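You operate a simulated robot arm through the tools that you are given. There is no shell and no other tool. Be economical: measure what you need, move in short steps, check, and stop when the job is done.

You are at the controls of a simulated two-armed robot. One attempt, no reset.

TASK
On the top of the kitting bench, fold the rag in half.

It is judged by the outcome, as a careful person would: the job done as asked, and still so three seconds after it is handed in. It fails if anything else is knocked over, pushed out of place, dropped, spilled or broken. Flat cloth is picked up by pressing the open fingertips on it (5 to 10 N) and closing them slowly along it; thin cloth reads only 2 to 8 mm in the jaws.

THE ROBOT
Two 7-joint arms with two-finger parallel grippers on one trunk, on a base that drives. Base frame: it is fixed to the floor where the robot stands at the start and does not move with it; the origin is under the middle of the robot, x ahead of it, y to its left, z up; the surface under the hand at the start is at about z = 800. Readings come in mm, rad, newtons and seconds.
The left shoulder is at the start at [70, 163, 1120], the right one opposite. With the tool pointing down near the work surface each hand reaches from about 400 to 880 mm from the robot's upright axis, wherever it stands, measured 20 degrees to its own side. Places, roughly: top of the kitting bench [600, -300, 800]. Payload 3.43 kg a hand.
Tool frame (each hand has its own): the origin (TCP) lies between the finger pads and is the grasp point; the fingertips stand 34 mm ahead of it; z points along the fingers, y is the line along which they close. The gripper opens to 128 mm. The fingers are 24 mm wide and 12 mm thick; the gripper's body (48 by 130 mm) begins 96 mm behind the TCP.
Orientation is that of the tool frame in the base frame, as [roll, pitch, yaw] about the fixed x, y, z axes, in that order (R = Rz(yaw) Ry(pitch) Rx(roll)). With the fingers straight down and closing along the base's y, the tool's x points along the base's -x, its y along +y and its z along -z.

THE INTERFACE
- The arms move only by the tool move_arm. It takes "left_targets", "right_targets" or both (then of equal length, played together; a hand with none holds still); each is a list that holds one entry, the list of rows, each a list of 6 numbers: the shift along the base's x, y, z in mm, then the turn, a rotation vector about the base's x, y, z in rad. In form: [[[tx, ty, tz, ax, ay, az], ...]]. A call has 1 to 20 rows; each row shifts and turns the commanded pose from where the row before left it. "left_fingers" and "right_fingers" are, for a hand that has rows, the opening in per cent of the stroke, from 0 (shut) to 100 (fully open), set as the call begins (left out, the last holds). Rows are played at 5 a second. More than 50 mm and 0.15 rad between two rows, or a gripper value outside its range, and nothing of the call is played. Where a pose cannot be reached the arm comes as near as it can. A force on the tool above 40 N (or 10 N above the force at the start of the call, whichever is more), or a blocked arm, ends the call early, and 0.2 s more pass. Each finger travels about 153 mm/s and halts on what it meets, pressing with about 23 N; the grip force reading is that of the motor and also rises with nothing between the fingers. The clock runs only during rows and for 0.2 s after the last one: add rows that do not move to give the fingers time. It gives the time, the measured TCP pose, the force on the tool (base axes), the opening and the grip force at its end, in the units of the frame above (readings bear some noise), with the torque about the TCP (base axes, N m) and any sound that the robot's microphone picked up.
- Cameras (640 x 400 px; columns grow to the right, rows downward): "scene" is now at [140.7, 2, 1353]; the picture's right is [0.14, -0.99, -0.00], its down [-0.62, -0.09, -0.78] and it looks along [0.77, 0.11, -0.63] (base axes); focal length 265 px, centre (320, 200). "left" rides on the left gripper at [76, 11, -160] in its tool frame; the picture's right is [-0.15, 0.99, 0.00], its down [-0.88, -0.13, -0.46] and it looks along [-0.45, -0.07, 0.89] (tool axes); focal length 234 px, centre (320, 200). "right" rides on the right gripper at [76, -11, -160] in its tool frame; the picture's right is [0.15, 0.99, 0.00], its down [-0.88, 0.13, -0.46] and it looks along [-0.45, 0.07, 0.89] (tool axes); focal length 234 px, centre (320, 200). There is no depth. A picture from a camera that has moved, and an enlarged one, comes with that camera's place and axes in the base frame and with its lens. The place of the scene camera against the robot may be out by one fixed shift of up to 25 mm in any direction.
- get_image(camera): a new picture of that camera. It takes no simulated time.
- move_column(by): slides the trunk up (or, below 0, down) by that many mm; the arms and the scene camera ride with it, the base frame stays. It gives what a move gives, with no picture.
- roll_base(legs): drives the robot by 1 to 6 legs, each [ahead, left, turn to the left] in mm, mm and rad, along the robot's own axes; the way and the turn of a leg run together, so that a leg with both is an arc; at most 1500 mm and 3.142 rad a leg. The arms and the cameras ride along, it lands a little off, and it stops where it bumps. It gives what a move gives.
- turn_head(pan, tilt): turns the head with the scene camera to pan (to the left, within 1.501 rad either way) and tilt (down, from -0.506 to 1.204), counted from straight ahead of the robot. It gives what a move gives.
- inspect(camera, box): a new picture of the part [left, top, right, bottom] of that camera's present view, enlarged. It takes no simulated time.
- finish_job(): hands the job in; it is judged then, once.

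Work in short steps. Places have to be worked out from the pictures, the camera data and where the tool is seen: move nearer, look again, correct. Check each grasp and each placing, and mend what went wrong. You have 120 turns and 92 pictures in all, those below and enlarged ones among them. Open the grippers and draw the arms clear of the work before you hand the job in, unless the task says otherwise; then end with one line.

The tools are called after "Call:" as name(argument=value, ...) on one line, values as JSON. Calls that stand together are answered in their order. move_arm: Moves the arms, as the interface text tells. Its arguments: {"type":"object","properties":{"left_targets":{"type":"array","items":{"type":"array","items":{"type":"array","items":{"type":"number"}}}},"left_fingers":{"type":"number"},"right_targets":{"type":"array","items":{"type":"array","items":{"type":"array","items":{"type":"number"}}}},"right_fingers":{"type":"number"}},"required":[]} The other tools are called the same way: move_column (by) slides the trunk up or down; roll_base (legs) drives the base; turn_head (pan, tilt) turns the head that bears the scene camera; get_image (camera) takes a picture; inspect (camera, box) takes an enlarged picture of a part of a camera's view; finish_job () hands the job in.

At the start:

```text
time_s: 0.0
left_tool_pos: [708.2, 136.2, 1037.2]
left_orientation: [-3.141, 0.0, -3.141]
left_contact_force: [-0.9, -0.1, 0.0]
left_torque: [0.01, -0.02, 0.03]
left_gripper_width: 128.3
left_finger_force: 0.1
right_tool_pos: [425.8, -301.0, 941.6]
right_orientation: [-3.141, 0.0, 3.141]
right_contact_force: [0.5, 1.0, 0.2]
right_torque: [-0.05, 0.01, 0.02]
right_gripper_width: 127.9
right_finger_force: 0.1
trunk travel left (down, up): [-600.0, 340.0]
robot x, y, heading: [-0.0, -1.8, 0.002]
head pan, tilt: [0.14, 0.681]
```

scene: 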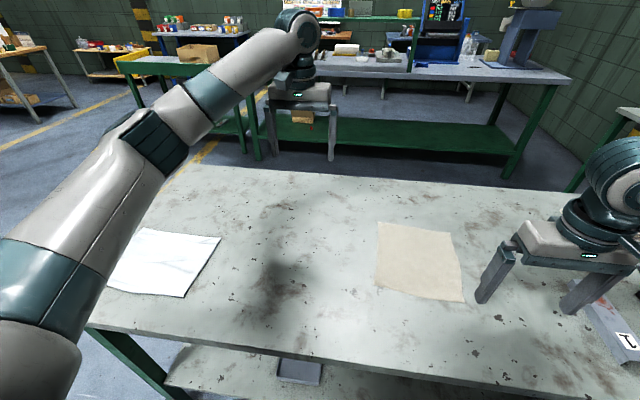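
right: 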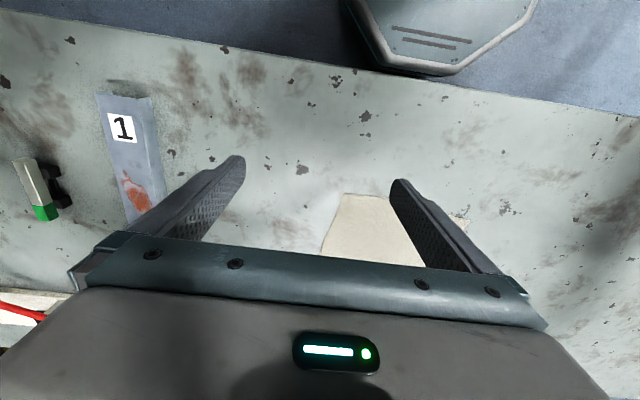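
left: 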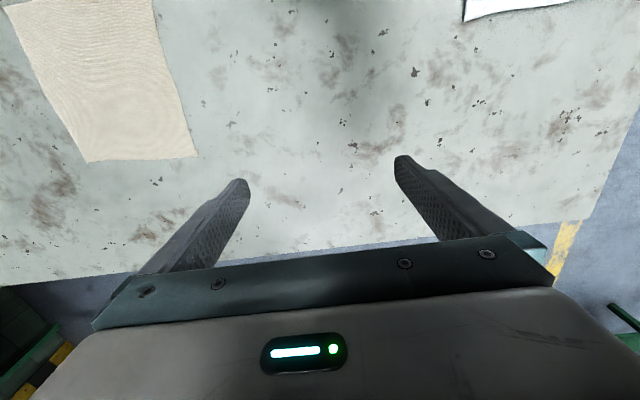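

I'll look closer at the beige cloth and the white sheet to decide which is the rag.

Call:
inspect(camera="scene", box=[340, 190, 500, 320])

Call:
inspect(camera="scene", box=[80, 200, 240, 310])

```text
3.08 times, centred on (420, 255) of scene
camera zoom: at [140.7, 2.0, 1353.0], right [0.14, -0.99, 0.0], down [-0.62, -0.09, -0.78], along [0.77, 0.11, -0.63], focal length 816 px, centre (12, 31)
```

zoom: 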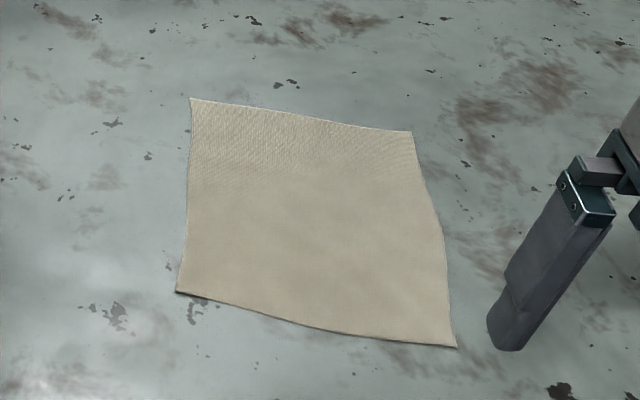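

```text
3.64 times, centred on (160, 255) of scene
camera zoom: at [140.7, 2.0, 1353.0], right [0.14, -0.99, 0.0], down [-0.62, -0.09, -0.78], along [0.77, 0.11, -0.63], focal length 964 px, centre (902, 0)
```

zoom: 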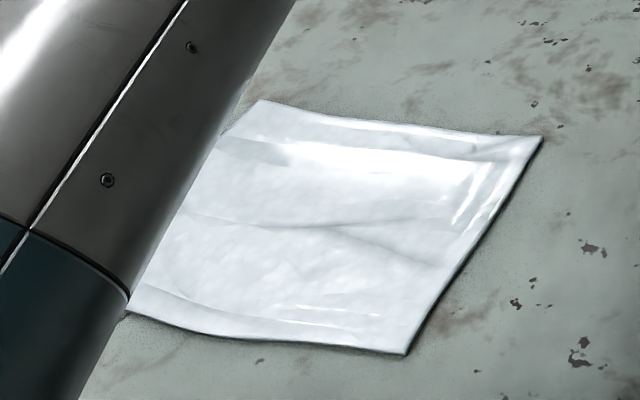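

The beige square is the rag (about 200 × 225 mm near [618, -184]); the white one is a plastic packet to be left alone. I'll bring both hands above its near corners, turning them so that the fingers close along x, and with a small opening.

Call:
move_arm(left_targets=[[[-15.5, -20, -6, 0, 0, -0.1428], [-15.5, -20, -6, 0, 0, -0.1428], [-15.5, -20, -6, 0, 0, -0.1428], [-15.5, -20, -6, 0, 0, -0.1428], [-15.5, -20, -6, 0, 0, -0.1428], [-15.5, -20, -6, 0, 0, -0.1428], [-15.5, -20, -6, 0, 0, -0.1428], [-15.5, -20, -6, 0, 0, -0.1428], [-15.5, -20, -6, 0, 0, -0.1428], [-15.5, -20, -6, 0, 0, -0.1428], [-15.5, -20, -6, 0, 0, -0.1428], [0, 0, 0, 0, 0, 0]]], right_targets=[[[9, 3, 2, 0, 0, 0.1428], [9, 3, 2, 0, 0, 0.1428], [9, 3, 2, 0, 0, 0.1428], [9, 3, 2, 0, 0, 0.1428], [9, 3, 2, 0, 0, 0.1428], [9, 3, 2, 0, 0, 0.1428], [9, 3, 2, 0, 0, 0.1428], [9, 3, 2, 0, 0, 0.1428], [9, 3, 2, 0, 0, 0.1428], [9, 3, 2, 0, 0, 0.1428], [9, 3, 2, 0, 0, 0.1428], [0, 0, 0, 0, 0, 0]]], left_fingers=27, right_fingers=27)

```text
time_s: 2.6
left_tool_pos: [538.3, -88.3, 969.8]
left_orientation: [3.141, -0.003, 1.567]
left_contact_force: [-0.5, 0.5, 0.9]
left_torque: [0.03, -0.02, 0.02]
left_gripper_width: 34.6
left_finger_force: 0.0
right_tool_pos: [489.3, -169.0, 965.6]
right_orientation: [-3.095, 0.022, -1.795]
right_contact_force: [0.4, -0.3, 0.7]
right_torque: [0.06, -0.04, 0.01]
right_gripper_width: 34.7
right_finger_force: 0.0
right hand out of reach, approached as far as the arm can: row 8, 9, 10, 11
trunk travel left (down, up): [-600.0, 340.0]
robot x, y, heading: [-1.2, -1.3, 0.005]
head pan, tilt: [0.14, 0.681]
```

The right wrist runs out of range turning that way; it should turn the other way (camera inward). I'll move the left hand aside and unwind the right one.

Call:
move_arm(left_targets=[[[0, 40, 10, 0, 0, 0], [0, 40, 10, 0, 0, 0], [0, 40, 10, 0, 0, 0], [0, 40, 10, 0, 0, 0], [0, 0, 0, 0, 0, 0], [0, 0, 0, 0, 0, 0], [0, 0, 0, 0, 0, 0], [0, 0, 0, 0, 0, 0], [0, 0, 0, 0, 0, 0], [0, 0, 0, 0, 0, 0]]], right_targets=[[[0, 0, 0, 0, 0, 0], [0, 0, 0, 0, 0, -0.14], [0, 0, 0, 0, 0, -0.14], [0, 0, 0, 0, 0, -0.14], [0, 0, 0, 0, 0, -0.14], [0, 0, 0, 0, 0, -0.14], [0, 0, 0, 0, 0, -0.14], [0, 0, 0, 0, 0, -0.14], [0, 0, 0, 0, 0, -0.14], [0, 0, 0, 0, 0, -0.14]]])

```text
time_s: 4.8
left_tool_pos: [537.1, 72.8, 1007.6]
left_orientation: [-3.141, 0.001, 1.572]
left_contact_force: [-0.5, 0.9, 0.2]
left_torque: [0.0, 0.0, -0.05]
left_gripper_width: 34.4
left_finger_force: 0.1
right_tool_pos: [489.7, -167.5, 966.8]
right_orientation: [-3.094, 0.021, -3.058]
right_contact_force: [0.3, 0.2, -0.5]
right_torque: [0.01, 0.0, 0.0]
right_gripper_width: 34.5
right_finger_force: 0.1
trunk travel left (down, up): [-600.0, 340.0]
robot x, y, heading: [1.7, 2.1, -0.005]
head pan, tilt: [0.14, 0.681]
```

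The right hand unwound. Continuing the turn to yaw π/2, levelling the small tilt, and moving it to about [525, -257].

Call:
move_arm(right_targets=[[[3, -7.5, 0, 0.046, 0.025, 0], [3, -7.5, 0, 0, 0, -0.138], [3, -7.5, 0, 0, 0, -0.138], [3, -7.5, 0, 0, 0, -0.138], [3, -7.5, 0, 0, 0, -0.138], [3, -7.5, 0, 0, 0, -0.138], [3, -7.5, 0, 0, 0, -0.138], [3, -7.5, 0, 0, 0, -0.138], [3, -7.5, 0, 0, 0, -0.138], [3, -7.5, 0, 0, 0, -0.138], [3, -7.5, 0, 0, 0, -0.138], [3, -7.5, 0, 0, 0, -0.138], [0, 0, 0, 0, 0, -0.138]]])

Call:
get_image(camera="scene")

Call:
get_image(camera="right")

Call:
get_image(camera="left")

```text
time_s: 7.6
left_tool_pos: [536.5, 73.6, 1008.3]
left_orientation: [-3.14, 0.001, 1.572]
left_contact_force: [0.5, -0.1, -0.2]
left_torque: [0.0, -0.01, -0.02]
left_gripper_width: 34.7
left_finger_force: 0.1
right_tool_pos: [525.9, -256.7, 966.8]
right_orientation: [3.139, 0.0, 1.568]
right_contact_force: [0.6, 0.6, -0.1]
right_torque: [-0.01, 0.0, -0.02]
right_gripper_width: 34.6
right_finger_force: 0.1
trunk travel left (down, up): [-600.0, 340.0]
robot x, y, heading: [-1.9, -2.0, -0.003]
head pan, tilt: [0.14, 0.681]
```

```text
86 pictures are left
camera scene: at [140.7, 2.1, 1353.0], right [0.14, -0.99, 0.0], down [-0.62, -0.09, -0.78], along [0.77, 0.11, -0.63], focal length 265 px, centre (320, 200)
```

scene: 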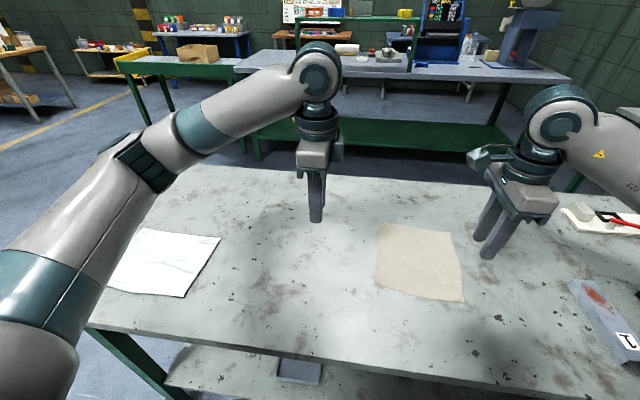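

```text
85 pictures are left
camera right: at [515.6, -181.1, 1126.6], right [0.99, 0.14, 0.0], down [0.13, -0.88, 0.46], along [0.07, -0.45, -0.89], focal length 234 px, centre (320, 200)
```

right: 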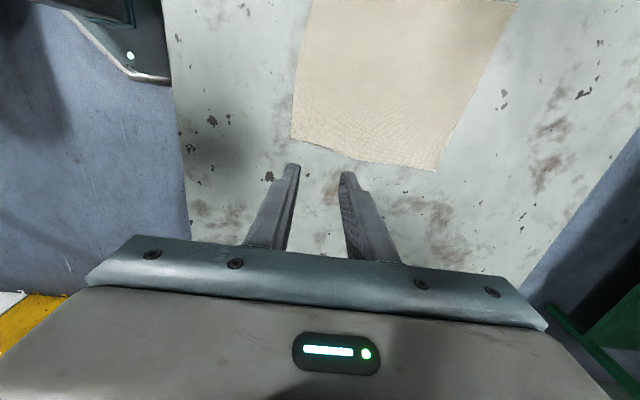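

```text
84 pictures are left
camera left: at [548.0, 150.4, 1168.2], right [0.99, -0.15, 0.0], down [-0.13, -0.88, 0.46], along [-0.07, -0.45, -0.89], focal length 234 px, centre (320, 200)
```

left: 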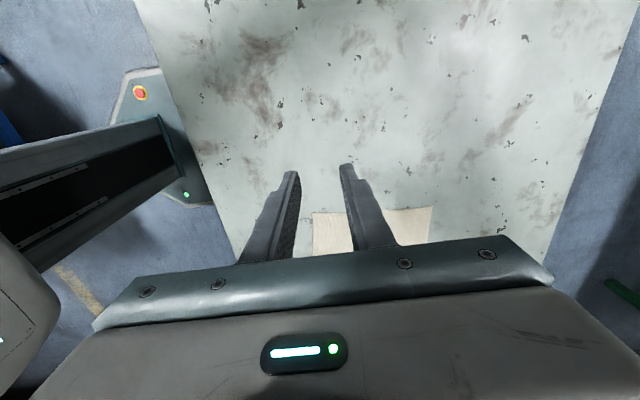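

From the hand cameras the rag's corners are: near right (488, -257), far right (700, -275), near left (503, -58), far left (716, -78). I go above grip points ~26 mm in from the near edge, turned −0.08 rad to match the rag.

Call:
move_arm(left_targets=[[[-1.6, -26, -22, 0, 0, -0.0135], [-1.6, -26, -22, 0, 0, -0.0135], [-1.6, -26, -22, 0, 0, -0.0135], [-1.6, -26, -22, 0, 0, -0.0135], [-1.6, -26, -22, 0, 0, -0.0135], [-1.6, -26, -22, 0, 0, -0.0135], [0, 0, 0, 0, 0, 0]]], right_targets=[[[-1.6, 3.3, -15, 0, 0, -0.0135], [-1.6, 3.3, -15, 0, 0, -0.0135], [-1.6, 3.3, -15, 0, 0, -0.0135], [-1.6, 3.3, -15, 0, 0, -0.0135], [-1.6, 3.3, -15, 0, 0, -0.0135], [-1.6, 3.3, -15, 0, 0, -0.0135], [0, 0, 0, 0, 0, 0]]], left_fingers=17, right_fingers=17)

Call:
get_image(camera="right")

Call:
get_image(camera="left")

Call:
get_image(camera="scene")

```text
time_s: 9.2
left_tool_pos: [528.4, -81.9, 874.8]
left_orientation: [3.141, 0.0, 1.491]
left_contact_force: [0.0, 0.3, 0.3]
left_torque: [-0.02, 0.0, 0.0]
left_gripper_width: 21.7
left_finger_force: 0.0
right_tool_pos: [516.3, -238.8, 877.4]
right_orientation: [3.142, 0.001, 1.489]
right_contact_force: [0.5, 0.7, 0.1]
right_torque: [0.02, 0.0, 0.02]
right_gripper_width: 21.6
right_finger_force: 0.0
trunk travel left (down, up): [-600.0, 340.0]
robot x, y, heading: [-2.2, -1.4, 0.002]
head pan, tilt: [0.14, 0.681]
```

```text
83 pictures are left
camera right: at [511.4, -160.9, 1036.8], right [1.0, 0.07, 0.0], down [0.06, -0.89, 0.46], along [0.03, -0.46, -0.89], focal length 234 px, centre (320, 200)
```

right: 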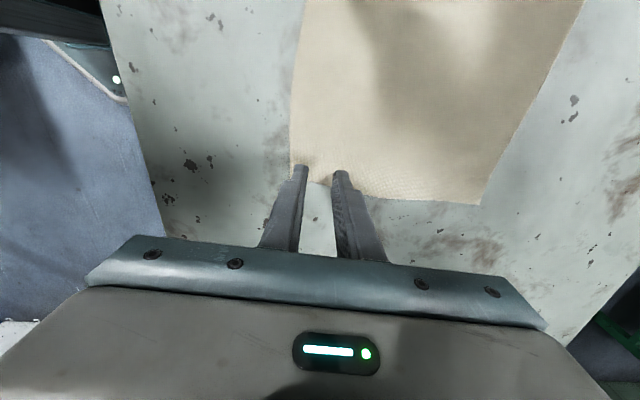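

```text
82 pictures are left
camera left: at [545.9, -5.3, 1035.2], right [0.97, -0.22, 0.0], down [-0.2, -0.87, 0.46], along [-0.1, -0.44, -0.89], focal length 234 px, centre (320, 200)
```

left: 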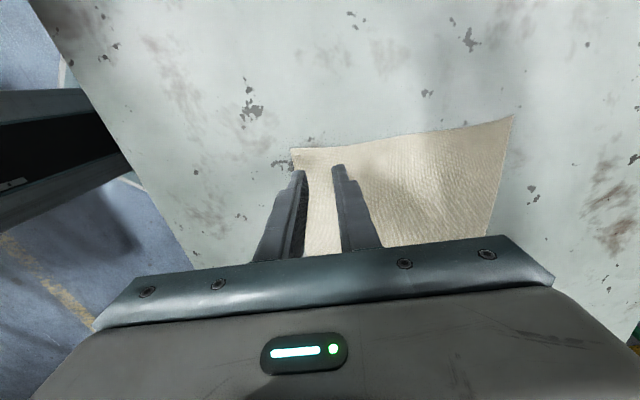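

```text
81 pictures are left
camera scene: at [140.4, 2.7, 1353.1], right [0.14, -0.99, 0.0], down [-0.62, -0.09, -0.78], along [0.77, 0.11, -0.63], focal length 265 px, centre (320, 200)
```

scene: 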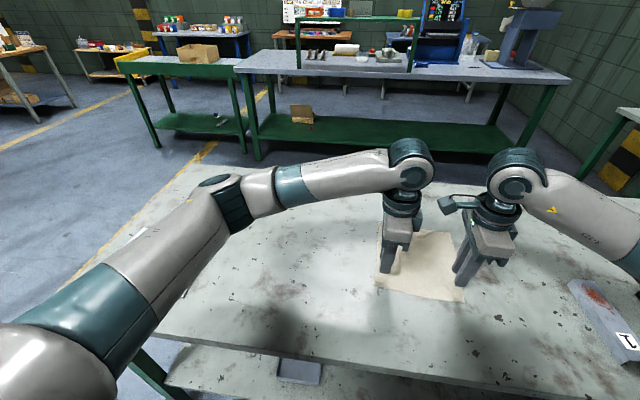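

Positions agree. I lower both hands until just above the cloth, then press in small steps.

Call:
move_arm(left_targets=[[[0, 0, -12, 0, 0, 0], [0, 0, -12, 0, 0, 0], [0, 0, -10, 0, 0, 0], [0, 0, 0, 0, 0, 0]]], right_targets=[[[0, 0, -13, 0, 0, 0], [0, 0, -13, 0, 0, 0], [0, 0, -11, 0, 0, 0], [0, 0, 0, 0, 0, 0]]])

```text
time_s: 10.2
left_tool_pos: [529.1, -80.6, 844.0]
left_orientation: [-3.141, 0.001, 1.492]
left_contact_force: [-0.2, 0.1, -0.4]
left_torque: [-0.02, -0.01, -0.02]
left_gripper_width: 21.6
left_finger_force: 0.0
right_tool_pos: [517.7, -236.6, 840.6]
right_orientation: [3.139, -0.001, 1.49]
right_contact_force: [-0.3, -0.6, 1.0]
right_torque: [0.0, 0.0, -0.01]
right_gripper_width: 22.0
right_finger_force: 0.1
trunk travel left (down, up): [-600.0, 340.0]
robot x, y, heading: [-3.7, -3.2, -0.002]
head pan, tilt: [0.14, 0.681]
```

Still clear of contact; stepping down slowly.

Call:
move_arm(left_targets=[[[0, 0, -3, 0, 0, 0], [0, 0, -3, 0, 0, 0], [0, 0, -2, 0, 0, 0], [0, 0, 0, 0, 0, 0]]], right_targets=[[[0, 0, -2, 0, 0, 0], [0, 0, -2, 0, 0, 0], [0, 0, -1, 0, 0, 0], [0, 0, 0, 0, 0, 0]]])

```text
time_s: 11.2
left_tool_pos: [528.6, -80.8, 835.6]
left_orientation: [3.142, 0.001, 1.49]
left_contact_force: [0.5, 0.2, 0.3]
left_torque: [-0.02, -0.03, -0.02]
left_gripper_width: 21.5
left_finger_force: 0.0
right_tool_pos: [517.9, -237.9, 835.0]
right_orientation: [3.14, 0.0, 1.49]
right_contact_force: [1.7, -0.4, 3.7]
right_torque: [0.01, 0.04, 0.0]
right_gripper_width: 21.5
right_finger_force: 0.0
trunk travel left (down, up): [-600.0, 340.0]
robot x, y, heading: [-0.3, 3.0, -0.0]
head pan, tilt: [0.14, 0.681]
```

The right hand is touching (3.7 N), the left is just above. Pressing a little more.

Call:
move_arm(left_targets=[[[0, 0, -1, 0, 0, 0], [0, 0, -1, 0, 0, 0], [0, 0, 0, 0, 0, 0]]], right_targets=[[[0, 0, -0.5, 0, 0, 0], [0, 0, -0.3, 0, 0, 0], [0, 0, 0, 0, 0, 0]]])

```text
time_s: 12.0
left_tool_pos: [527.9, -80.8, 835.3]
left_orientation: [3.141, 0.002, 1.491]
left_contact_force: [-0.7, -1.0, 6.6]
left_torque: [0.02, 0.09, 0.02]
left_gripper_width: 21.6
left_finger_force: 0.0
right_tool_pos: [516.8, -238.0, 836.2]
right_orientation: [3.139, -0.003, 1.49]
right_contact_force: [1.5, 0.7, 9.1]
right_torque: [-0.01, 0.09, -0.04]
right_gripper_width: 21.2
right_finger_force: 0.1
trunk travel left (down, up): [-600.0, 340.0]
robot x, y, heading: [-0.9, -2.8, 0.0]
head pan, tilt: [0.14, 0.681]
```

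Both press at 7–9 N. Now closing the fingers in small steps.

Call:
move_arm(left_targets=[[[0, 0, 0, 0, 0, 0]]], right_targets=[[[0, 0, 0, 0, 0, 0]]], left_fingers=13, right_fingers=13)

Call:
move_arm(left_targets=[[[0, 0, 0, 0, 0, 0]]], right_targets=[[[0, 0, 0, 0, 0, 0]]], left_fingers=10, right_fingers=10)

Call:
inspect(camera="right", box=[240, 100, 420, 270])

Call:
inspect(camera="left", box=[240, 100, 420, 270])

```text
time_s: 12.4
left_tool_pos: [526.9, -79.2, 835.6]
left_orientation: [3.14, -0.001, 1.49]
left_contact_force: [0.9, -1.4, 9.2]
left_torque: [0.0, 0.02, 0.0]
left_gripper_width: 16.6
left_finger_force: 0.2
right_tool_pos: [515.4, -238.0, 833.9]
right_orientation: [3.138, 0.0, 1.491]
right_contact_force: [0.3, 1.0, 11.3]
right_torque: [0.04, 0.14, -0.03]
right_gripper_width: 15.7
right_finger_force: 0.2
trunk travel left (down, up): [-600.0, 340.0]
robot x, y, heading: [-1.3, 1.4, -0.001]
head pan, tilt: [0.14, 0.681]
```

```text
time_s: 12.8
left_tool_pos: [527.4, -80.3, 834.8]
left_orientation: [3.14, -0.001, 1.49]
left_contact_force: [1.2, -1.2, 10.6]
left_torque: [-0.05, 0.08, 0.02]
left_gripper_width: 12.1
left_finger_force: 0.1
right_tool_pos: [515.8, -238.1, 835.9]
right_orientation: [3.139, -0.001, 1.49]
right_contact_force: [0.3, 0.8, 11.9]
right_torque: [0.02, 0.1, 0.02]
right_gripper_width: 12.1
right_finger_force: 0.1
trunk travel left (down, up): [-600.0, 340.0]
robot x, y, heading: [3.6, -3.1, 0.002]
head pan, tilt: [0.14, 0.681]
```

```text
2.35 times, centred on (330, 185) of right
camera zoom: at [510.9, -160.4, 995.1], right [1.0, 0.07, 0.0], down [0.06, -0.89, 0.46], along [0.03, -0.46, -0.89], focal length 551 px, centre (296, 235)
```

zoom: 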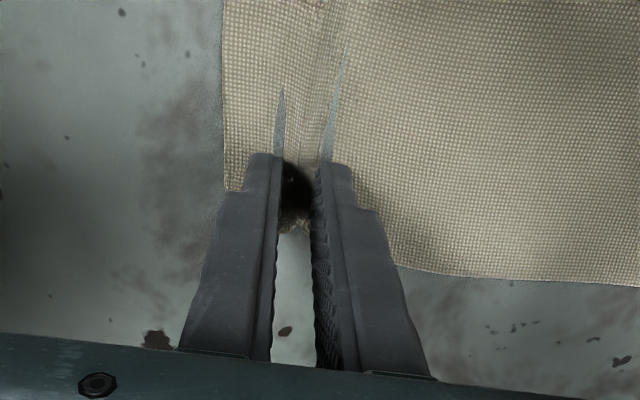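

```text
2.35 times, centred on (330, 185) of left
camera zoom: at [543.9, -4.8, 994.7], right [0.97, -0.22, 0.0], down [-0.2, -0.87, 0.46], along [-0.1, -0.44, -0.89], focal length 551 px, centre (296, 235)
```

zoom: 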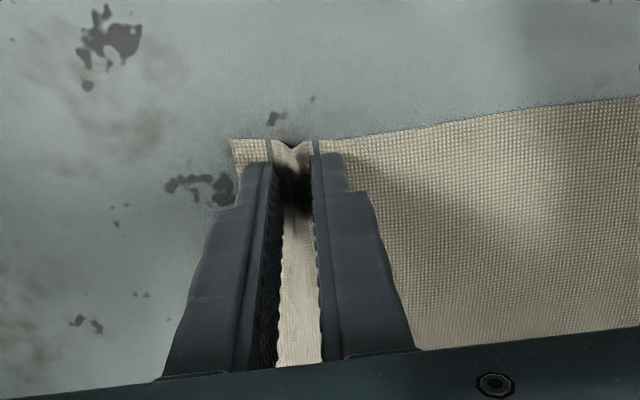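

Ridges are forming between both pairs of fingers. Closing on.

Call:
move_arm(left_targets=[[[0, 0, 0, 0, 0, 0]]], right_targets=[[[0, 0, 0, 0, 0, 0]]], left_fingers=7, right_fingers=7)

Call:
move_arm(left_targets=[[[0, 0, 0, 0, 0, 0]]], right_targets=[[[0, 0, 0, 0, 0, 0]]], left_fingers=4, right_fingers=4)

Call:
move_arm(left_targets=[[[0, 0, 0, 0, 0, 0], [0, 0, 0, 0, 0, 0], [0, 0, 0, 0, 0, 0]]], right_targets=[[[0, 0, 0, 0, 0, 0], [0, 0, 0, 0, 0, 0], [0, 0, 0, 0, 0, 0]]], left_fingers=0, right_fingers=0)

```text
time_s: 13.2
left_tool_pos: [527.0, -81.0, 835.0]
left_orientation: [3.14, 0.0, 1.491]
left_contact_force: [0.9, -1.9, 11.3]
left_torque: [0.01, 0.03, 0.01]
left_gripper_width: 7.9
left_finger_force: 0.0
right_tool_pos: [516.2, -238.0, 835.4]
right_orientation: [3.139, 0.0, 1.489]
right_contact_force: [0.5, 1.7, 11.3]
right_torque: [-0.02, 0.12, -0.01]
right_gripper_width: 8.1
right_finger_force: 0.0
trunk travel left (down, up): [-600.0, 340.0]
robot x, y, heading: [2.1, -0.2, -0.0]
head pan, tilt: [0.14, 0.681]
```

```text
time_s: 13.6
left_tool_pos: [526.6, -80.6, 835.0]
left_orientation: [3.139, 0.001, 1.491]
left_contact_force: [0.8, -2.0, 11.9]
left_torque: [-0.03, 0.03, 0.01]
left_gripper_width: 4.2
left_finger_force: 0.0
right_tool_pos: [517.2, -237.2, 835.2]
right_orientation: [3.14, 0.0, 1.491]
right_contact_force: [-0.4, 0.9, 11.2]
right_torque: [0.02, 0.05, 0.03]
right_gripper_width: 4.8
right_finger_force: 0.1
trunk travel left (down, up): [-600.0, 340.0]
robot x, y, heading: [2.8, -1.8, 0.0]
head pan, tilt: [0.14, 0.681]
```

```text
time_s: 14.4
left_tool_pos: [526.7, -80.1, 835.8]
left_orientation: [3.139, 0.0, 1.49]
left_contact_force: [0.0, -1.1, 13.3]
left_torque: [-0.05, 0.08, 0.0]
left_gripper_width: 2.1
left_finger_force: 23.2
right_tool_pos: [516.7, -237.1, 836.1]
right_orientation: [3.139, 0.0, 1.49]
right_contact_force: [-0.3, 2.0, 10.6]
right_torque: [0.03, 0.05, 0.0]
right_gripper_width: 2.2
right_finger_force: 23.3
trunk travel left (down, up): [-600.0, 340.0]
robot x, y, heading: [1.1, 3.1, -0.002]
head pan, tilt: [0.14, 0.681]
```

Both jaws read 2 mm, cloth held. A small test lift of 40 mm, moving slightly toward the far side.

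Call:
move_arm(left_targets=[[[2, 0, 10, 0, 0, 0], [3, 0, 10, 0, 0, 0], [4, 0, 10, 0, 0, 0], [6, 0, 10, 0, 0, 0]]], right_targets=[[[2, 0, 10, 0, 0, 0], [3, 0, 10, 0, 0, 0], [4, 0, 10, 0, 0, 0], [6, 0, 10, 0, 0, 0]]])

Call:
get_image(camera="right")

Call:
get_image(camera="left")

Call:
inspect(camera="scene", box=[340, 180, 520, 320])

```text
time_s: 15.4
left_tool_pos: [543.8, -80.7, 874.4]
left_orientation: [-3.142, -0.003, 1.49]
left_contact_force: [-0.1, -1.0, 0.0]
left_torque: [-0.04, 0.02, 0.0]
left_gripper_width: 2.1
left_finger_force: 22.7
right_tool_pos: [531.4, -237.2, 873.7]
right_orientation: [3.14, 0.001, 1.49]
right_contact_force: [0.3, 0.7, -0.3]
right_torque: [0.0, 0.04, 0.01]
right_gripper_width: 1.7
right_finger_force: 22.8
trunk travel left (down, up): [-600.0, 340.0]
robot x, y, heading: [-0.8, -0.1, -0.002]
head pan, tilt: [0.14, 0.681]
```

```text
78 pictures are left
camera right: at [526.6, -159.5, 1033.9], right [1.0, 0.07, 0.0], down [0.06, -0.89, 0.46], along [0.03, -0.46, -0.89], focal length 234 px, centre (320, 200)
```

right: 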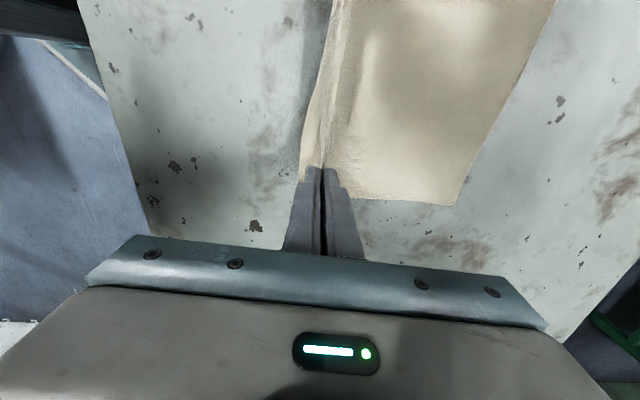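

```text
77 pictures are left
camera left: at [560.4, -4.4, 1033.6], right [0.97, -0.22, 0.0], down [-0.2, -0.87, 0.45], along [-0.1, -0.44, -0.89], focal length 234 px, centre (320, 200)
```

left: 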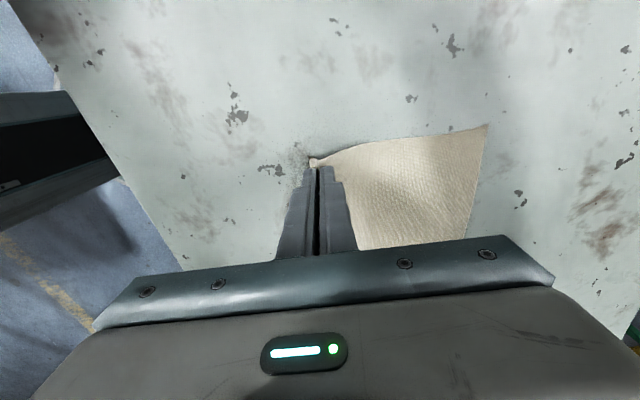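

```text
2.86 times, centred on (430, 250) of scene
camera zoom: at [140.6, 2.2, 1353.0], right [0.14, -0.99, 0.0], down [-0.62, -0.09, -0.78], along [0.77, 0.11, -0.63], focal length 757 px, centre (6, 57)
```

zoom: 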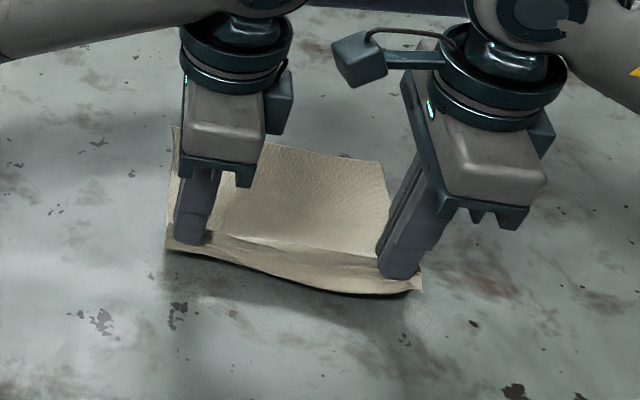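

Both corners are held and the near edge lifts well. Now I sweep it over the fold line along an arc, tilting the hands so the edge turns over with the fold.

Call:
move_arm(left_targets=[[[11.8, -0.9, 7.7, 0.005, 0.067, 0], [11.8, -0.9, 7.7, 0.005, 0.067, 0], [11.8, -0.9, 7.7, 0.005, 0.067, 0], [11.2, -0.9, 3.6, 0.005, 0.062, 0], [11.2, -0.9, 3.6, 0.005, 0.062, 0], [11.2, -0.9, 3.3, 0.005, 0.062, 0], [11.2, -0.9, 2.8, 0.005, 0.062, 0]]], right_targets=[[[11.8, -0.9, 7.7, 0.005, 0.067, 0], [11.8, -0.9, 7.7, 0.005, 0.067, 0], [11.8, -0.9, 7.7, 0.005, 0.067, 0], [11.2, -0.9, 3.6, 0.005, 0.062, 0], [11.2, -0.9, 3.6, 0.005, 0.062, 0], [11.2, -0.9, 3.3, 0.005, 0.062, 0], [11.2, -0.9, 2.8, 0.005, 0.062, 0]]])

Call:
get_image(camera="scene")

Call:
get_image(camera="right")

```text
time_s: 17.0
left_tool_pos: [623.8, -87.1, 912.2]
left_orientation: [-2.69, 0.0, 1.492]
left_contact_force: [-0.3, -0.9, -0.3]
left_torque: [-0.05, -0.03, 0.07]
left_gripper_width: 1.7
left_finger_force: 23.0
right_tool_pos: [612.5, -244.6, 908.7]
right_orientation: [-2.692, 0.0, 1.489]
right_contact_force: [1.0, 1.4, -0.3]
right_torque: [0.07, -0.01, -0.03]
right_gripper_width: 1.7
right_finger_force: 23.2
trunk travel left (down, up): [-600.0, 340.0]
robot x, y, heading: [1.2, -1.8, -0.001]
head pan, tilt: [0.14, 0.681]
```

```text
75 pictures are left
camera scene: at [141.2, 1.9, 1352.9], right [0.14, -0.99, 0.0], down [-0.62, -0.09, -0.78], along [0.77, 0.11, -0.63], focal length 265 px, centre (320, 200)
```

scene: 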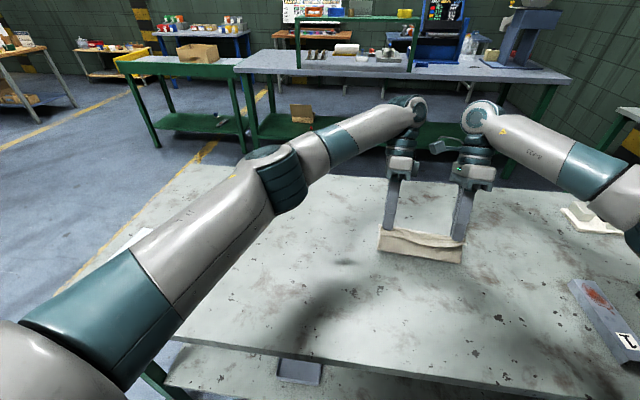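

```text
74 pictures are left
camera right: at [678.6, -172.5, 1058.2], right [0.9, 0.07, -0.43], down [0.24, -0.9, 0.35], along [-0.36, -0.42, -0.83], focal length 234 px, centre (320, 200)
```

right: 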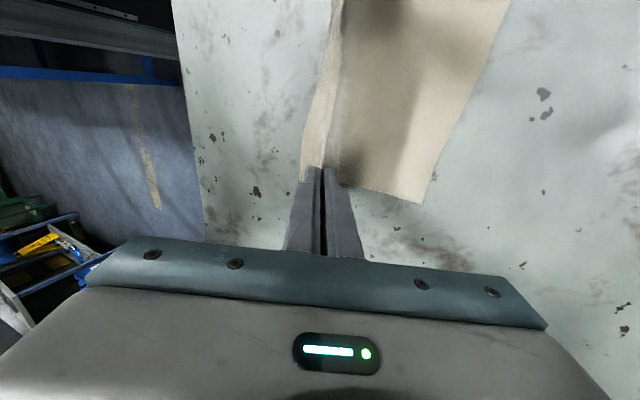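

The edge is standing up and the far half lies flat. Continuing over and down, with more tilt.

Call:
move_arm(left_targets=[[[14.6, -1.2, -3, 0.005, 0.067, 0], [14.6, -1.2, -3.8, 0.005, 0.067, 0], [14.6, -1.2, -4.6, 0.005, 0.067, 0], [11.3, -0.9, -9, 0.004, 0.05, 0], [11.3, -0.9, -9.5, 0.004, 0.05, 0], [11.3, -0.9, -10, 0.004, 0.05, 0], [0, 0, 0, 0, 0, 0]]], right_targets=[[[14.6, -1.2, -3, 0.005, 0.067, 0], [14.6, -1.2, -3.8, 0.005, 0.067, 0], [14.6, -1.2, -4.6, 0.005, 0.067, 0], [11.3, -0.9, -9, 0.004, 0.05, 0], [11.3, -0.9, -9.5, 0.004, 0.05, 0], [11.3, -0.9, -10, 0.004, 0.05, 0], [0, 0, 0, 0, 0, 0]]])

Call:
inspect(camera="scene", box=[340, 150, 520, 290])

Call:
get_image(camera="right")

Call:
get_image(camera="left")

```text
time_s: 18.6
left_tool_pos: [592.2, -80.9, 895.4]
left_orientation: [-2.368, 0.005, 1.493]
left_contact_force: [11.6, -30.4, -3.7]
left_torque: [-0.65, -0.36, 0.82]
left_gripper_width: 1.9
left_finger_force: 23.2
left hand out of reach, approached as far as the arm can: row 2, 3, 4, 5, 6
right_tool_pos: [654.7, -248.7, 877.1]
right_orientation: [-2.344, -0.005, 1.492]
right_contact_force: [-11.2, 30.9, 4.1]
right_torque: [0.69, 0.31, -0.85]
right_gripper_width: 1.6
right_finger_force: 22.8
right hand out of reach, approached as far as the arm can: row 5, 6
trunk travel left (down, up): [-600.0, 340.0]
robot x, y, heading: [-1.3, -1.8, -0.001]
head pan, tilt: [0.14, 0.681]
```

```text
2.86 times, centred on (430, 220) of scene
camera zoom: at [140.5, 2.7, 1353.1], right [0.14, -0.99, 0.0], down [-0.62, -0.09, -0.78], along [0.77, 0.11, -0.63], focal length 757 px, centre (6, 143)
```

zoom: 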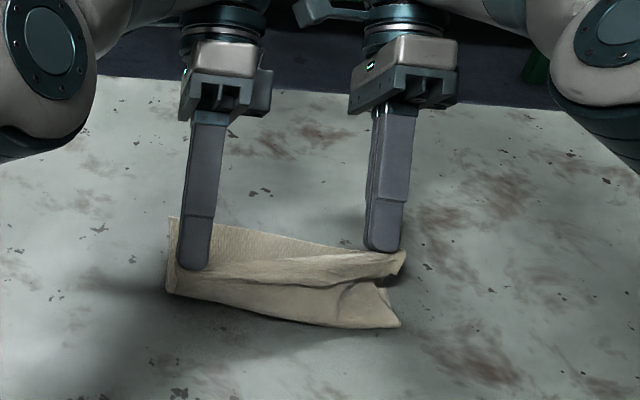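

```text
72 pictures are left
camera right: at [766.0, -181.6, 996.1], right [0.7, 0.09, -0.71], down [0.35, -0.91, 0.22], along [-0.62, -0.4, -0.67], focal length 234 px, centre (320, 200)
```

right: 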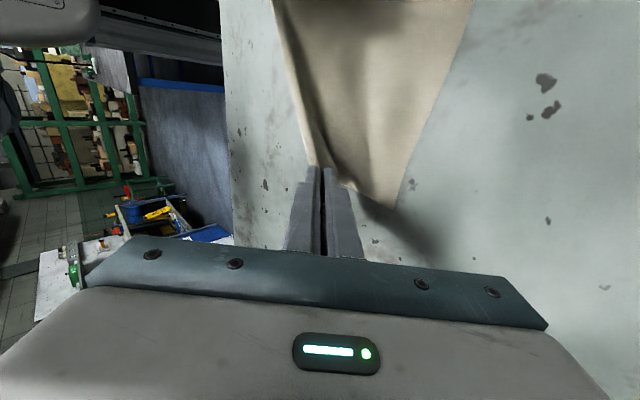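

```text
71 pictures are left
camera left: at [716.3, -12.5, 1001.2], right [0.69, -0.21, -0.69], down [0.16, -0.89, 0.42], along [-0.7, -0.4, -0.59], focal length 234 px, centre (320, 200)
```

left: 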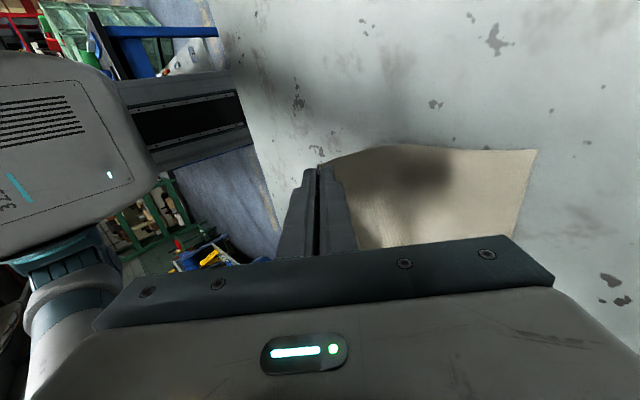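

The left arm ran out of reach with so much tilt, so the fold skewed. I'll ease the tilt back on both (keeping tips in place), then bring the left hand forward level with the right.

Call:
move_arm(left_targets=[[[0, 0, 0, -0.01, -0.123, 0], [0, 0, 0, -0.01, -0.123, 0], [0, 0, 1, -0.01, -0.123, 0], [10, -0.5, 0, 0, 0, 0], [12, -1, -2, 0, 0, 0], [14, -1, -3, 0, 0, 0], [14, -1, -3, 0, 0, 0], [13, -1, -3, 0, 0, 0], [0, 0, 0, 0, 0, 0]]], right_targets=[[[-3.8, 0, 2.6, -0.01, -0.13, 0], [-3.8, 0, 2.6, -0.01, -0.13, 0], [-3.8, 0, 2.6, -0.01, -0.13, 0], [0, 0, 0, 0, 0, 0], [0, 0, 0, 0, 0, 0], [0, 0, 0, 0, 0, 0], [0, 0, 0, 0, 0, 0], [0, 0, 0, 0, 0, 0], [0, 0, 0, 0, 0, 0]]])

Call:
inspect(camera="scene", box=[340, 150, 520, 290])

```text
time_s: 20.6
left_tool_pos: [654.3, -84.5, 885.5]
left_orientation: [-2.707, 0.002, 1.492]
left_contact_force: [-0.2, -3.8, -0.8]
left_torque: [-0.11, 0.01, 0.05]
left_gripper_width: 1.6
left_finger_force: 23.5
right_tool_pos: [644.7, -251.1, 882.4]
right_orientation: [-2.732, 0.003, 1.491]
right_contact_force: [0.1, 2.7, 0.8]
right_torque: [0.09, 0.02, -0.04]
right_gripper_width: 1.5
right_finger_force: 23.2
trunk travel left (down, up): [-600.0, 340.0]
robot x, y, heading: [-3.9, 0.7, -0.006]
head pan, tilt: [0.14, 0.681]
```

```text
2.86 times, centred on (430, 220) of scene
camera zoom: at [140.9, 2.5, 1353.0], right [0.14, -0.99, 0.0], down [-0.62, -0.09, -0.78], along [0.77, 0.11, -0.63], focal length 757 px, centre (6, 143)
```

zoom: 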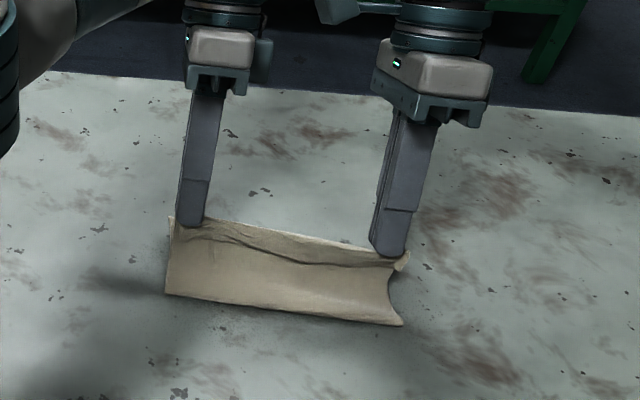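

Level again with little tension. I check where the far edge lies now from the hand cameras.

Call:
get_image(camera="right")

Call:
get_image(camera="left")

```text
69 pictures are left
camera right: at [703.3, -179.7, 1034.3], right [0.92, 0.07, -0.39], down [0.23, -0.9, 0.37], along [-0.33, -0.43, -0.84], focal length 234 px, centre (320, 200)
```

right: 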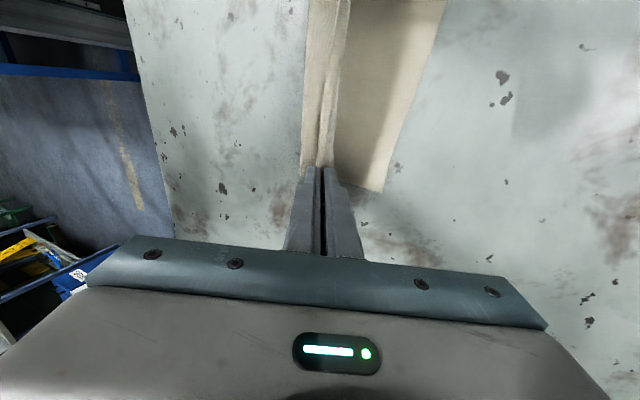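

```text
68 pictures are left
camera left: at [737.5, -12.8, 1025.9], right [0.88, -0.22, -0.41], down [0.0, -0.88, 0.47], along [-0.47, -0.42, -0.78], focal length 234 px, centre (320, 200)
```

left: 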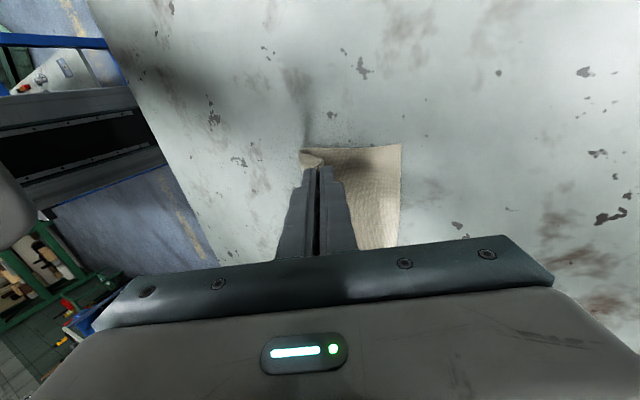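

The far edge is now near (684, -273)–(702, -75), a bit dragged toward me, so I'll land the tips about 24 mm short of it, bringing the left hand 9 mm inward to remove the spread, with reduced tilt on the left.

Call:
move_arm(left_targets=[[[4, -1.5, -2, -0.002, -0.029, 0], [4, -1.5, -3, -0.002, -0.029, 0], [4, -1.5, -4, -0.002, -0.029, 0], [4, -1.5, -5, -0.002, -0.029, 0], [4, -1.5, -5, -0.002, -0.029, 0], [4, -1.5, -5, -0.002, -0.029, 0], [4, -1.5, -6, -0.002, -0.029, 0], [4, -1.5, -6, -0.002, -0.029, 0], [0, 0, 0, 0, 0, 0]]], right_targets=[[[4, -0.3, -2, 0, 0, 0], [4, -0.3, -3, 0, 0, 0], [4, -0.3, -4, 0, 0, 0], [4, -0.3, -5, 0, 0, 0], [4, -0.2, -5, 0, 0, 0], [4, -0.2, -6, 0, 0, 0], [3, -0.2, -6, 0, 0, 0], [3, -0.2, -6, 0, 0, 0], [0, 0, 0, 0, 0, 0]]])

Call:
inspect(camera="scene", box=[340, 150, 520, 290])

Call:
get_image(camera="right")

Call:
get_image(camera="left")

```text
time_s: 22.6
left_tool_pos: [686.4, -96.3, 849.1]
left_orientation: [-2.942, -0.002, 1.491]
left_contact_force: [-0.1, 0.0, -1.4]
left_torque: [-0.01, 0.03, -0.01]
left_gripper_width: 1.7
left_finger_force: 22.7
right_tool_pos: [673.6, -254.5, 846.4]
right_orientation: [-2.731, -0.001, 1.49]
right_contact_force: [-0.1, -0.2, 0.1]
right_torque: [0.03, 0.02, 0.02]
right_gripper_width: 1.8
right_finger_force: 23.2
trunk travel left (down, up): [-600.0, 340.0]
robot x, y, heading: [1.6, -3.8, -0.002]
head pan, tilt: [0.14, 0.681]
```

```text
2.86 times, centred on (430, 220) of scene
camera zoom: at [140.5, 1.9, 1353.0], right [0.14, -0.99, 0.0], down [-0.62, -0.09, -0.78], along [0.77, 0.11, -0.63], focal length 757 px, centre (6, 143)
```

zoom: 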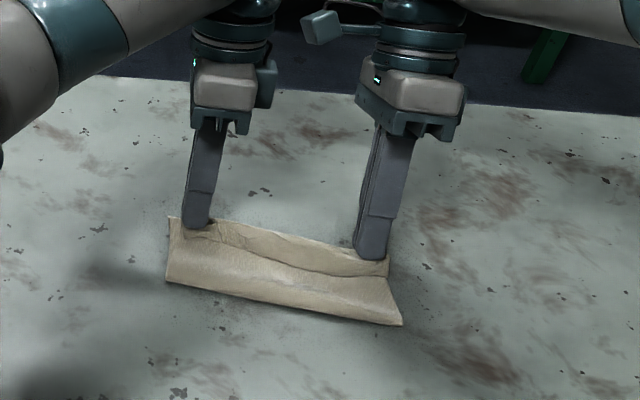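

```text
66 pictures are left
camera right: at [732.4, -182.6, 998.1], right [0.92, 0.07, -0.39], down [0.23, -0.9, 0.37], along [-0.33, -0.43, -0.84], focal length 234 px, centre (320, 200)
```

right: 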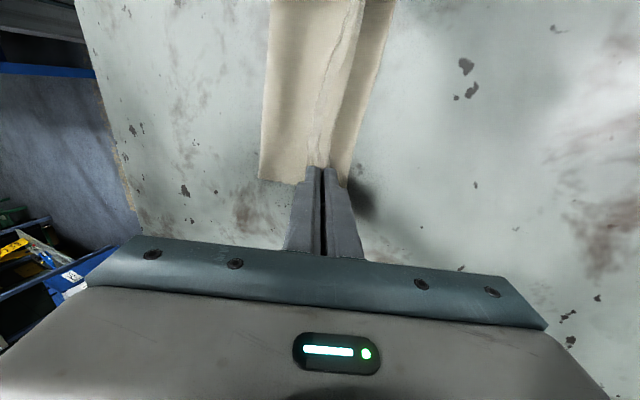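

```text
65 pictures are left
camera left: at [736.2, -23.4, 1003.8], right [0.95, -0.22, -0.2], down [-0.11, -0.88, 0.47], along [-0.28, -0.43, -0.86], focal length 234 px, centre (320, 200)
```

left: 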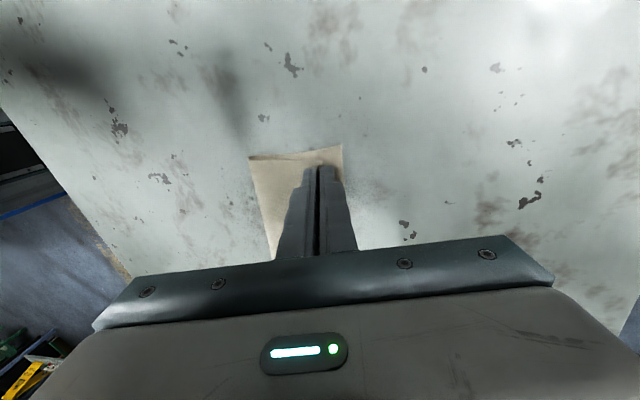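

The fold lies well placed, but the gripped edge strip is tucked back on top of the upper layer. I'll raise the tips a little before releasing so that the edge can fall open by itself.

Call:
move_arm(left_targets=[[[3, -0.2, 8, 0, 0, 0], [3, -0.2, 8, 0, 0, 0], [2, -0.1, 8, 0, 0, 0], [0, 0, 0, 0, 0, 0]]], right_targets=[[[3, -0.2, 8, 0, 0, 0], [3, -0.2, 8, 0, 0, 0], [2, -0.1, 8, 0, 0, 0], [0, 0, 0, 0, 0, 0]]])

Call:
inspect(camera="scene", box=[340, 150, 520, 290])

```text
time_s: 23.6
left_tool_pos: [694.7, -96.8, 873.6]
left_orientation: [-2.94, 0.0, 1.492]
left_contact_force: [0.7, -0.8, -0.4]
left_torque: [0.0, 0.06, 0.03]
left_gripper_width: 1.8
left_finger_force: 23.7
right_tool_pos: [682.0, -256.0, 871.8]
right_orientation: [-2.732, -0.001, 1.491]
right_contact_force: [0.4, 0.2, -0.4]
right_torque: [-0.02, 0.04, 0.0]
right_gripper_width: 1.6
right_finger_force: 23.4
trunk travel left (down, up): [-600.0, 340.0]
robot x, y, heading: [2.3, 0.4, 0.002]
head pan, tilt: [0.14, 0.681]
```

```text
2.86 times, centred on (430, 220) of scene
camera zoom: at [140.9, 1.9, 1353.0], right [0.14, -0.99, 0.0], down [-0.62, -0.09, -0.78], along [0.77, 0.11, -0.63], focal length 757 px, centre (6, 143)
```

zoom: 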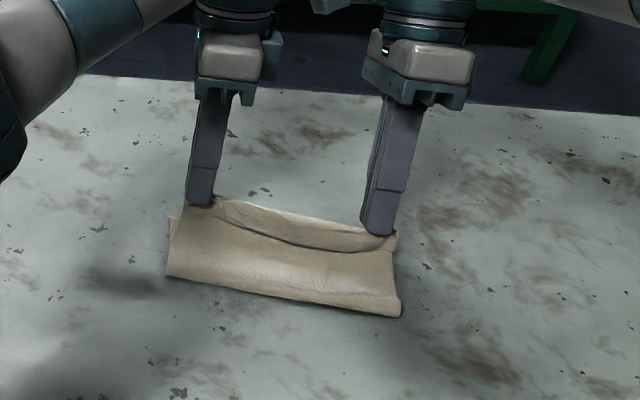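

Releasing with a small opening to see how the edge falls.

Call:
move_arm(left_targets=[[[0, 0, 0, 0, 0, 0], [0, 0, 10, 0, 0, 0], [0, 0, 20, 0, 0, 0], [0, 0, 30, 0, 0, 0]]], right_targets=[[[0, 0, 0, 0, 0, 0], [4, 0, 10, 0, 0, 0], [8, 0, 20, 0, 0, 0], [12, 0, 30, 0, 0, 0]]], left_fingers=15, right_fingers=15)

Call:
inspect(camera="scene", box=[340, 150, 520, 290])

Call:
get_image(camera="right")

Call:
get_image(camera="left")

```text
time_s: 24.6
left_tool_pos: [695.9, -94.5, 934.3]
left_orientation: [-2.942, -0.003, 1.491]
left_contact_force: [-1.0, 0.3, 0.7]
left_torque: [0.0, -0.01, 0.03]
left_gripper_width: 19.3
left_finger_force: 0.1
right_tool_pos: [704.4, -256.6, 932.8]
right_orientation: [-2.732, -0.001, 1.491]
right_contact_force: [-0.6, 0.4, 0.3]
right_torque: [-0.02, 0.02, 0.01]
right_gripper_width: 19.0
right_finger_force: 0.0
trunk travel left (down, up): [-600.0, 340.0]
robot x, y, heading: [-2.3, -0.9, 0.005]
head pan, tilt: [0.14, 0.681]
```

```text
2.86 times, centred on (430, 220) of scene
camera zoom: at [139.9, 2.6, 1353.0], right [0.14, -0.99, 0.0], down [-0.62, -0.09, -0.78], along [0.77, 0.11, -0.63], focal length 757 px, centre (6, 143)
```

zoom: 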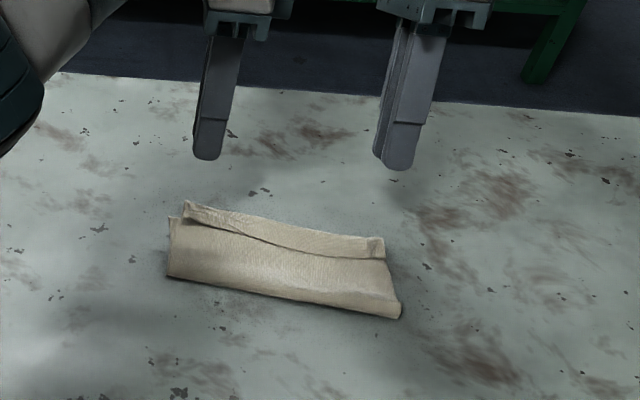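

```text
62 pictures are left
camera right: at [763.2, -184.5, 1083.8], right [0.92, 0.07, -0.39], down [0.23, -0.9, 0.37], along [-0.33, -0.43, -0.84], focal length 234 px, centre (320, 200)
```

right: 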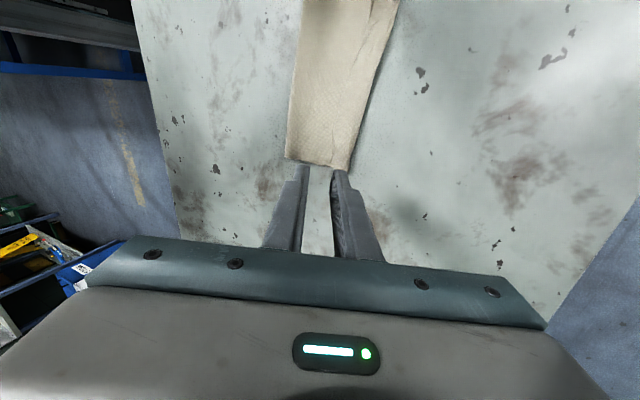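

```text
61 pictures are left
camera left: at [743.3, -21.1, 1088.4], right [0.95, -0.22, -0.2], down [-0.11, -0.88, 0.47], along [-0.28, -0.43, -0.86], focal length 234 px, centre (320, 200)
```

left: 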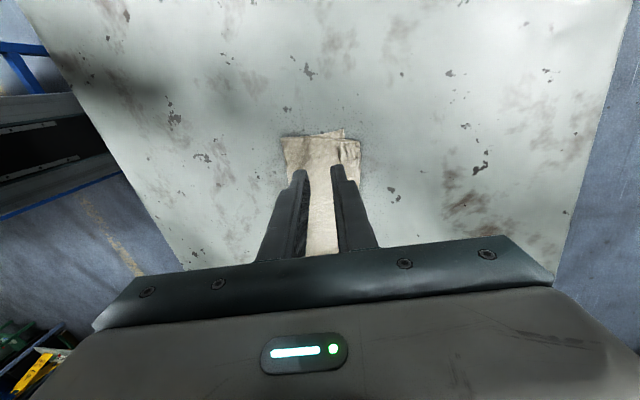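

The fold is made, but the edge strip stays turned back on top. I look closely to see how wide the flap is.

Call:
inspect(camera="scene", box=[380, 195, 460, 245])

Call:
inspect(camera="right", box=[260, 0, 420, 180])

```text
8.00 times, centred on (420, 220) of scene
camera zoom: at [139.9, 2.6, 1353.0], right [0.14, -0.99, 0.0], down [-0.62, -0.09, -0.78], along [0.77, 0.11, -0.63], focal length 2121 px, centre (-480, 40)
```

zoom: 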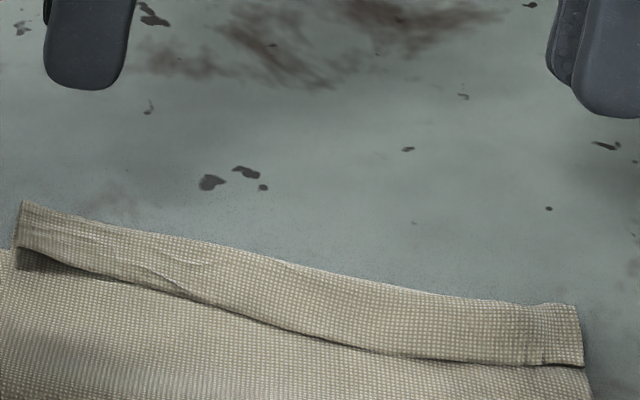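

```text
2.22 times, centred on (340, 90) of right
camera zoom: at [763.2, -184.5, 1083.8], right [0.92, 0.07, -0.39], down [0.23, -0.9, 0.37], along [-0.33, -0.43, -0.84], focal length 520 px, centre (276, 444)
```

zoom: 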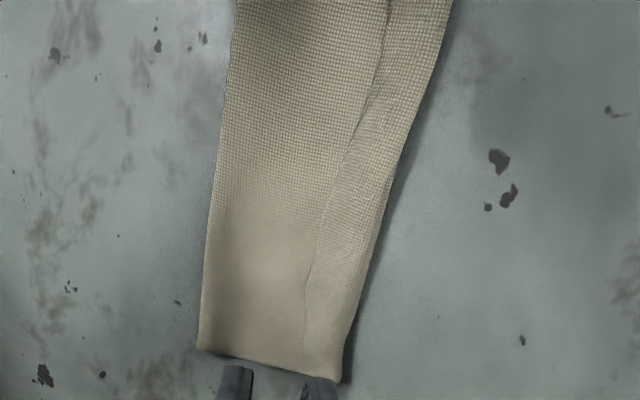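

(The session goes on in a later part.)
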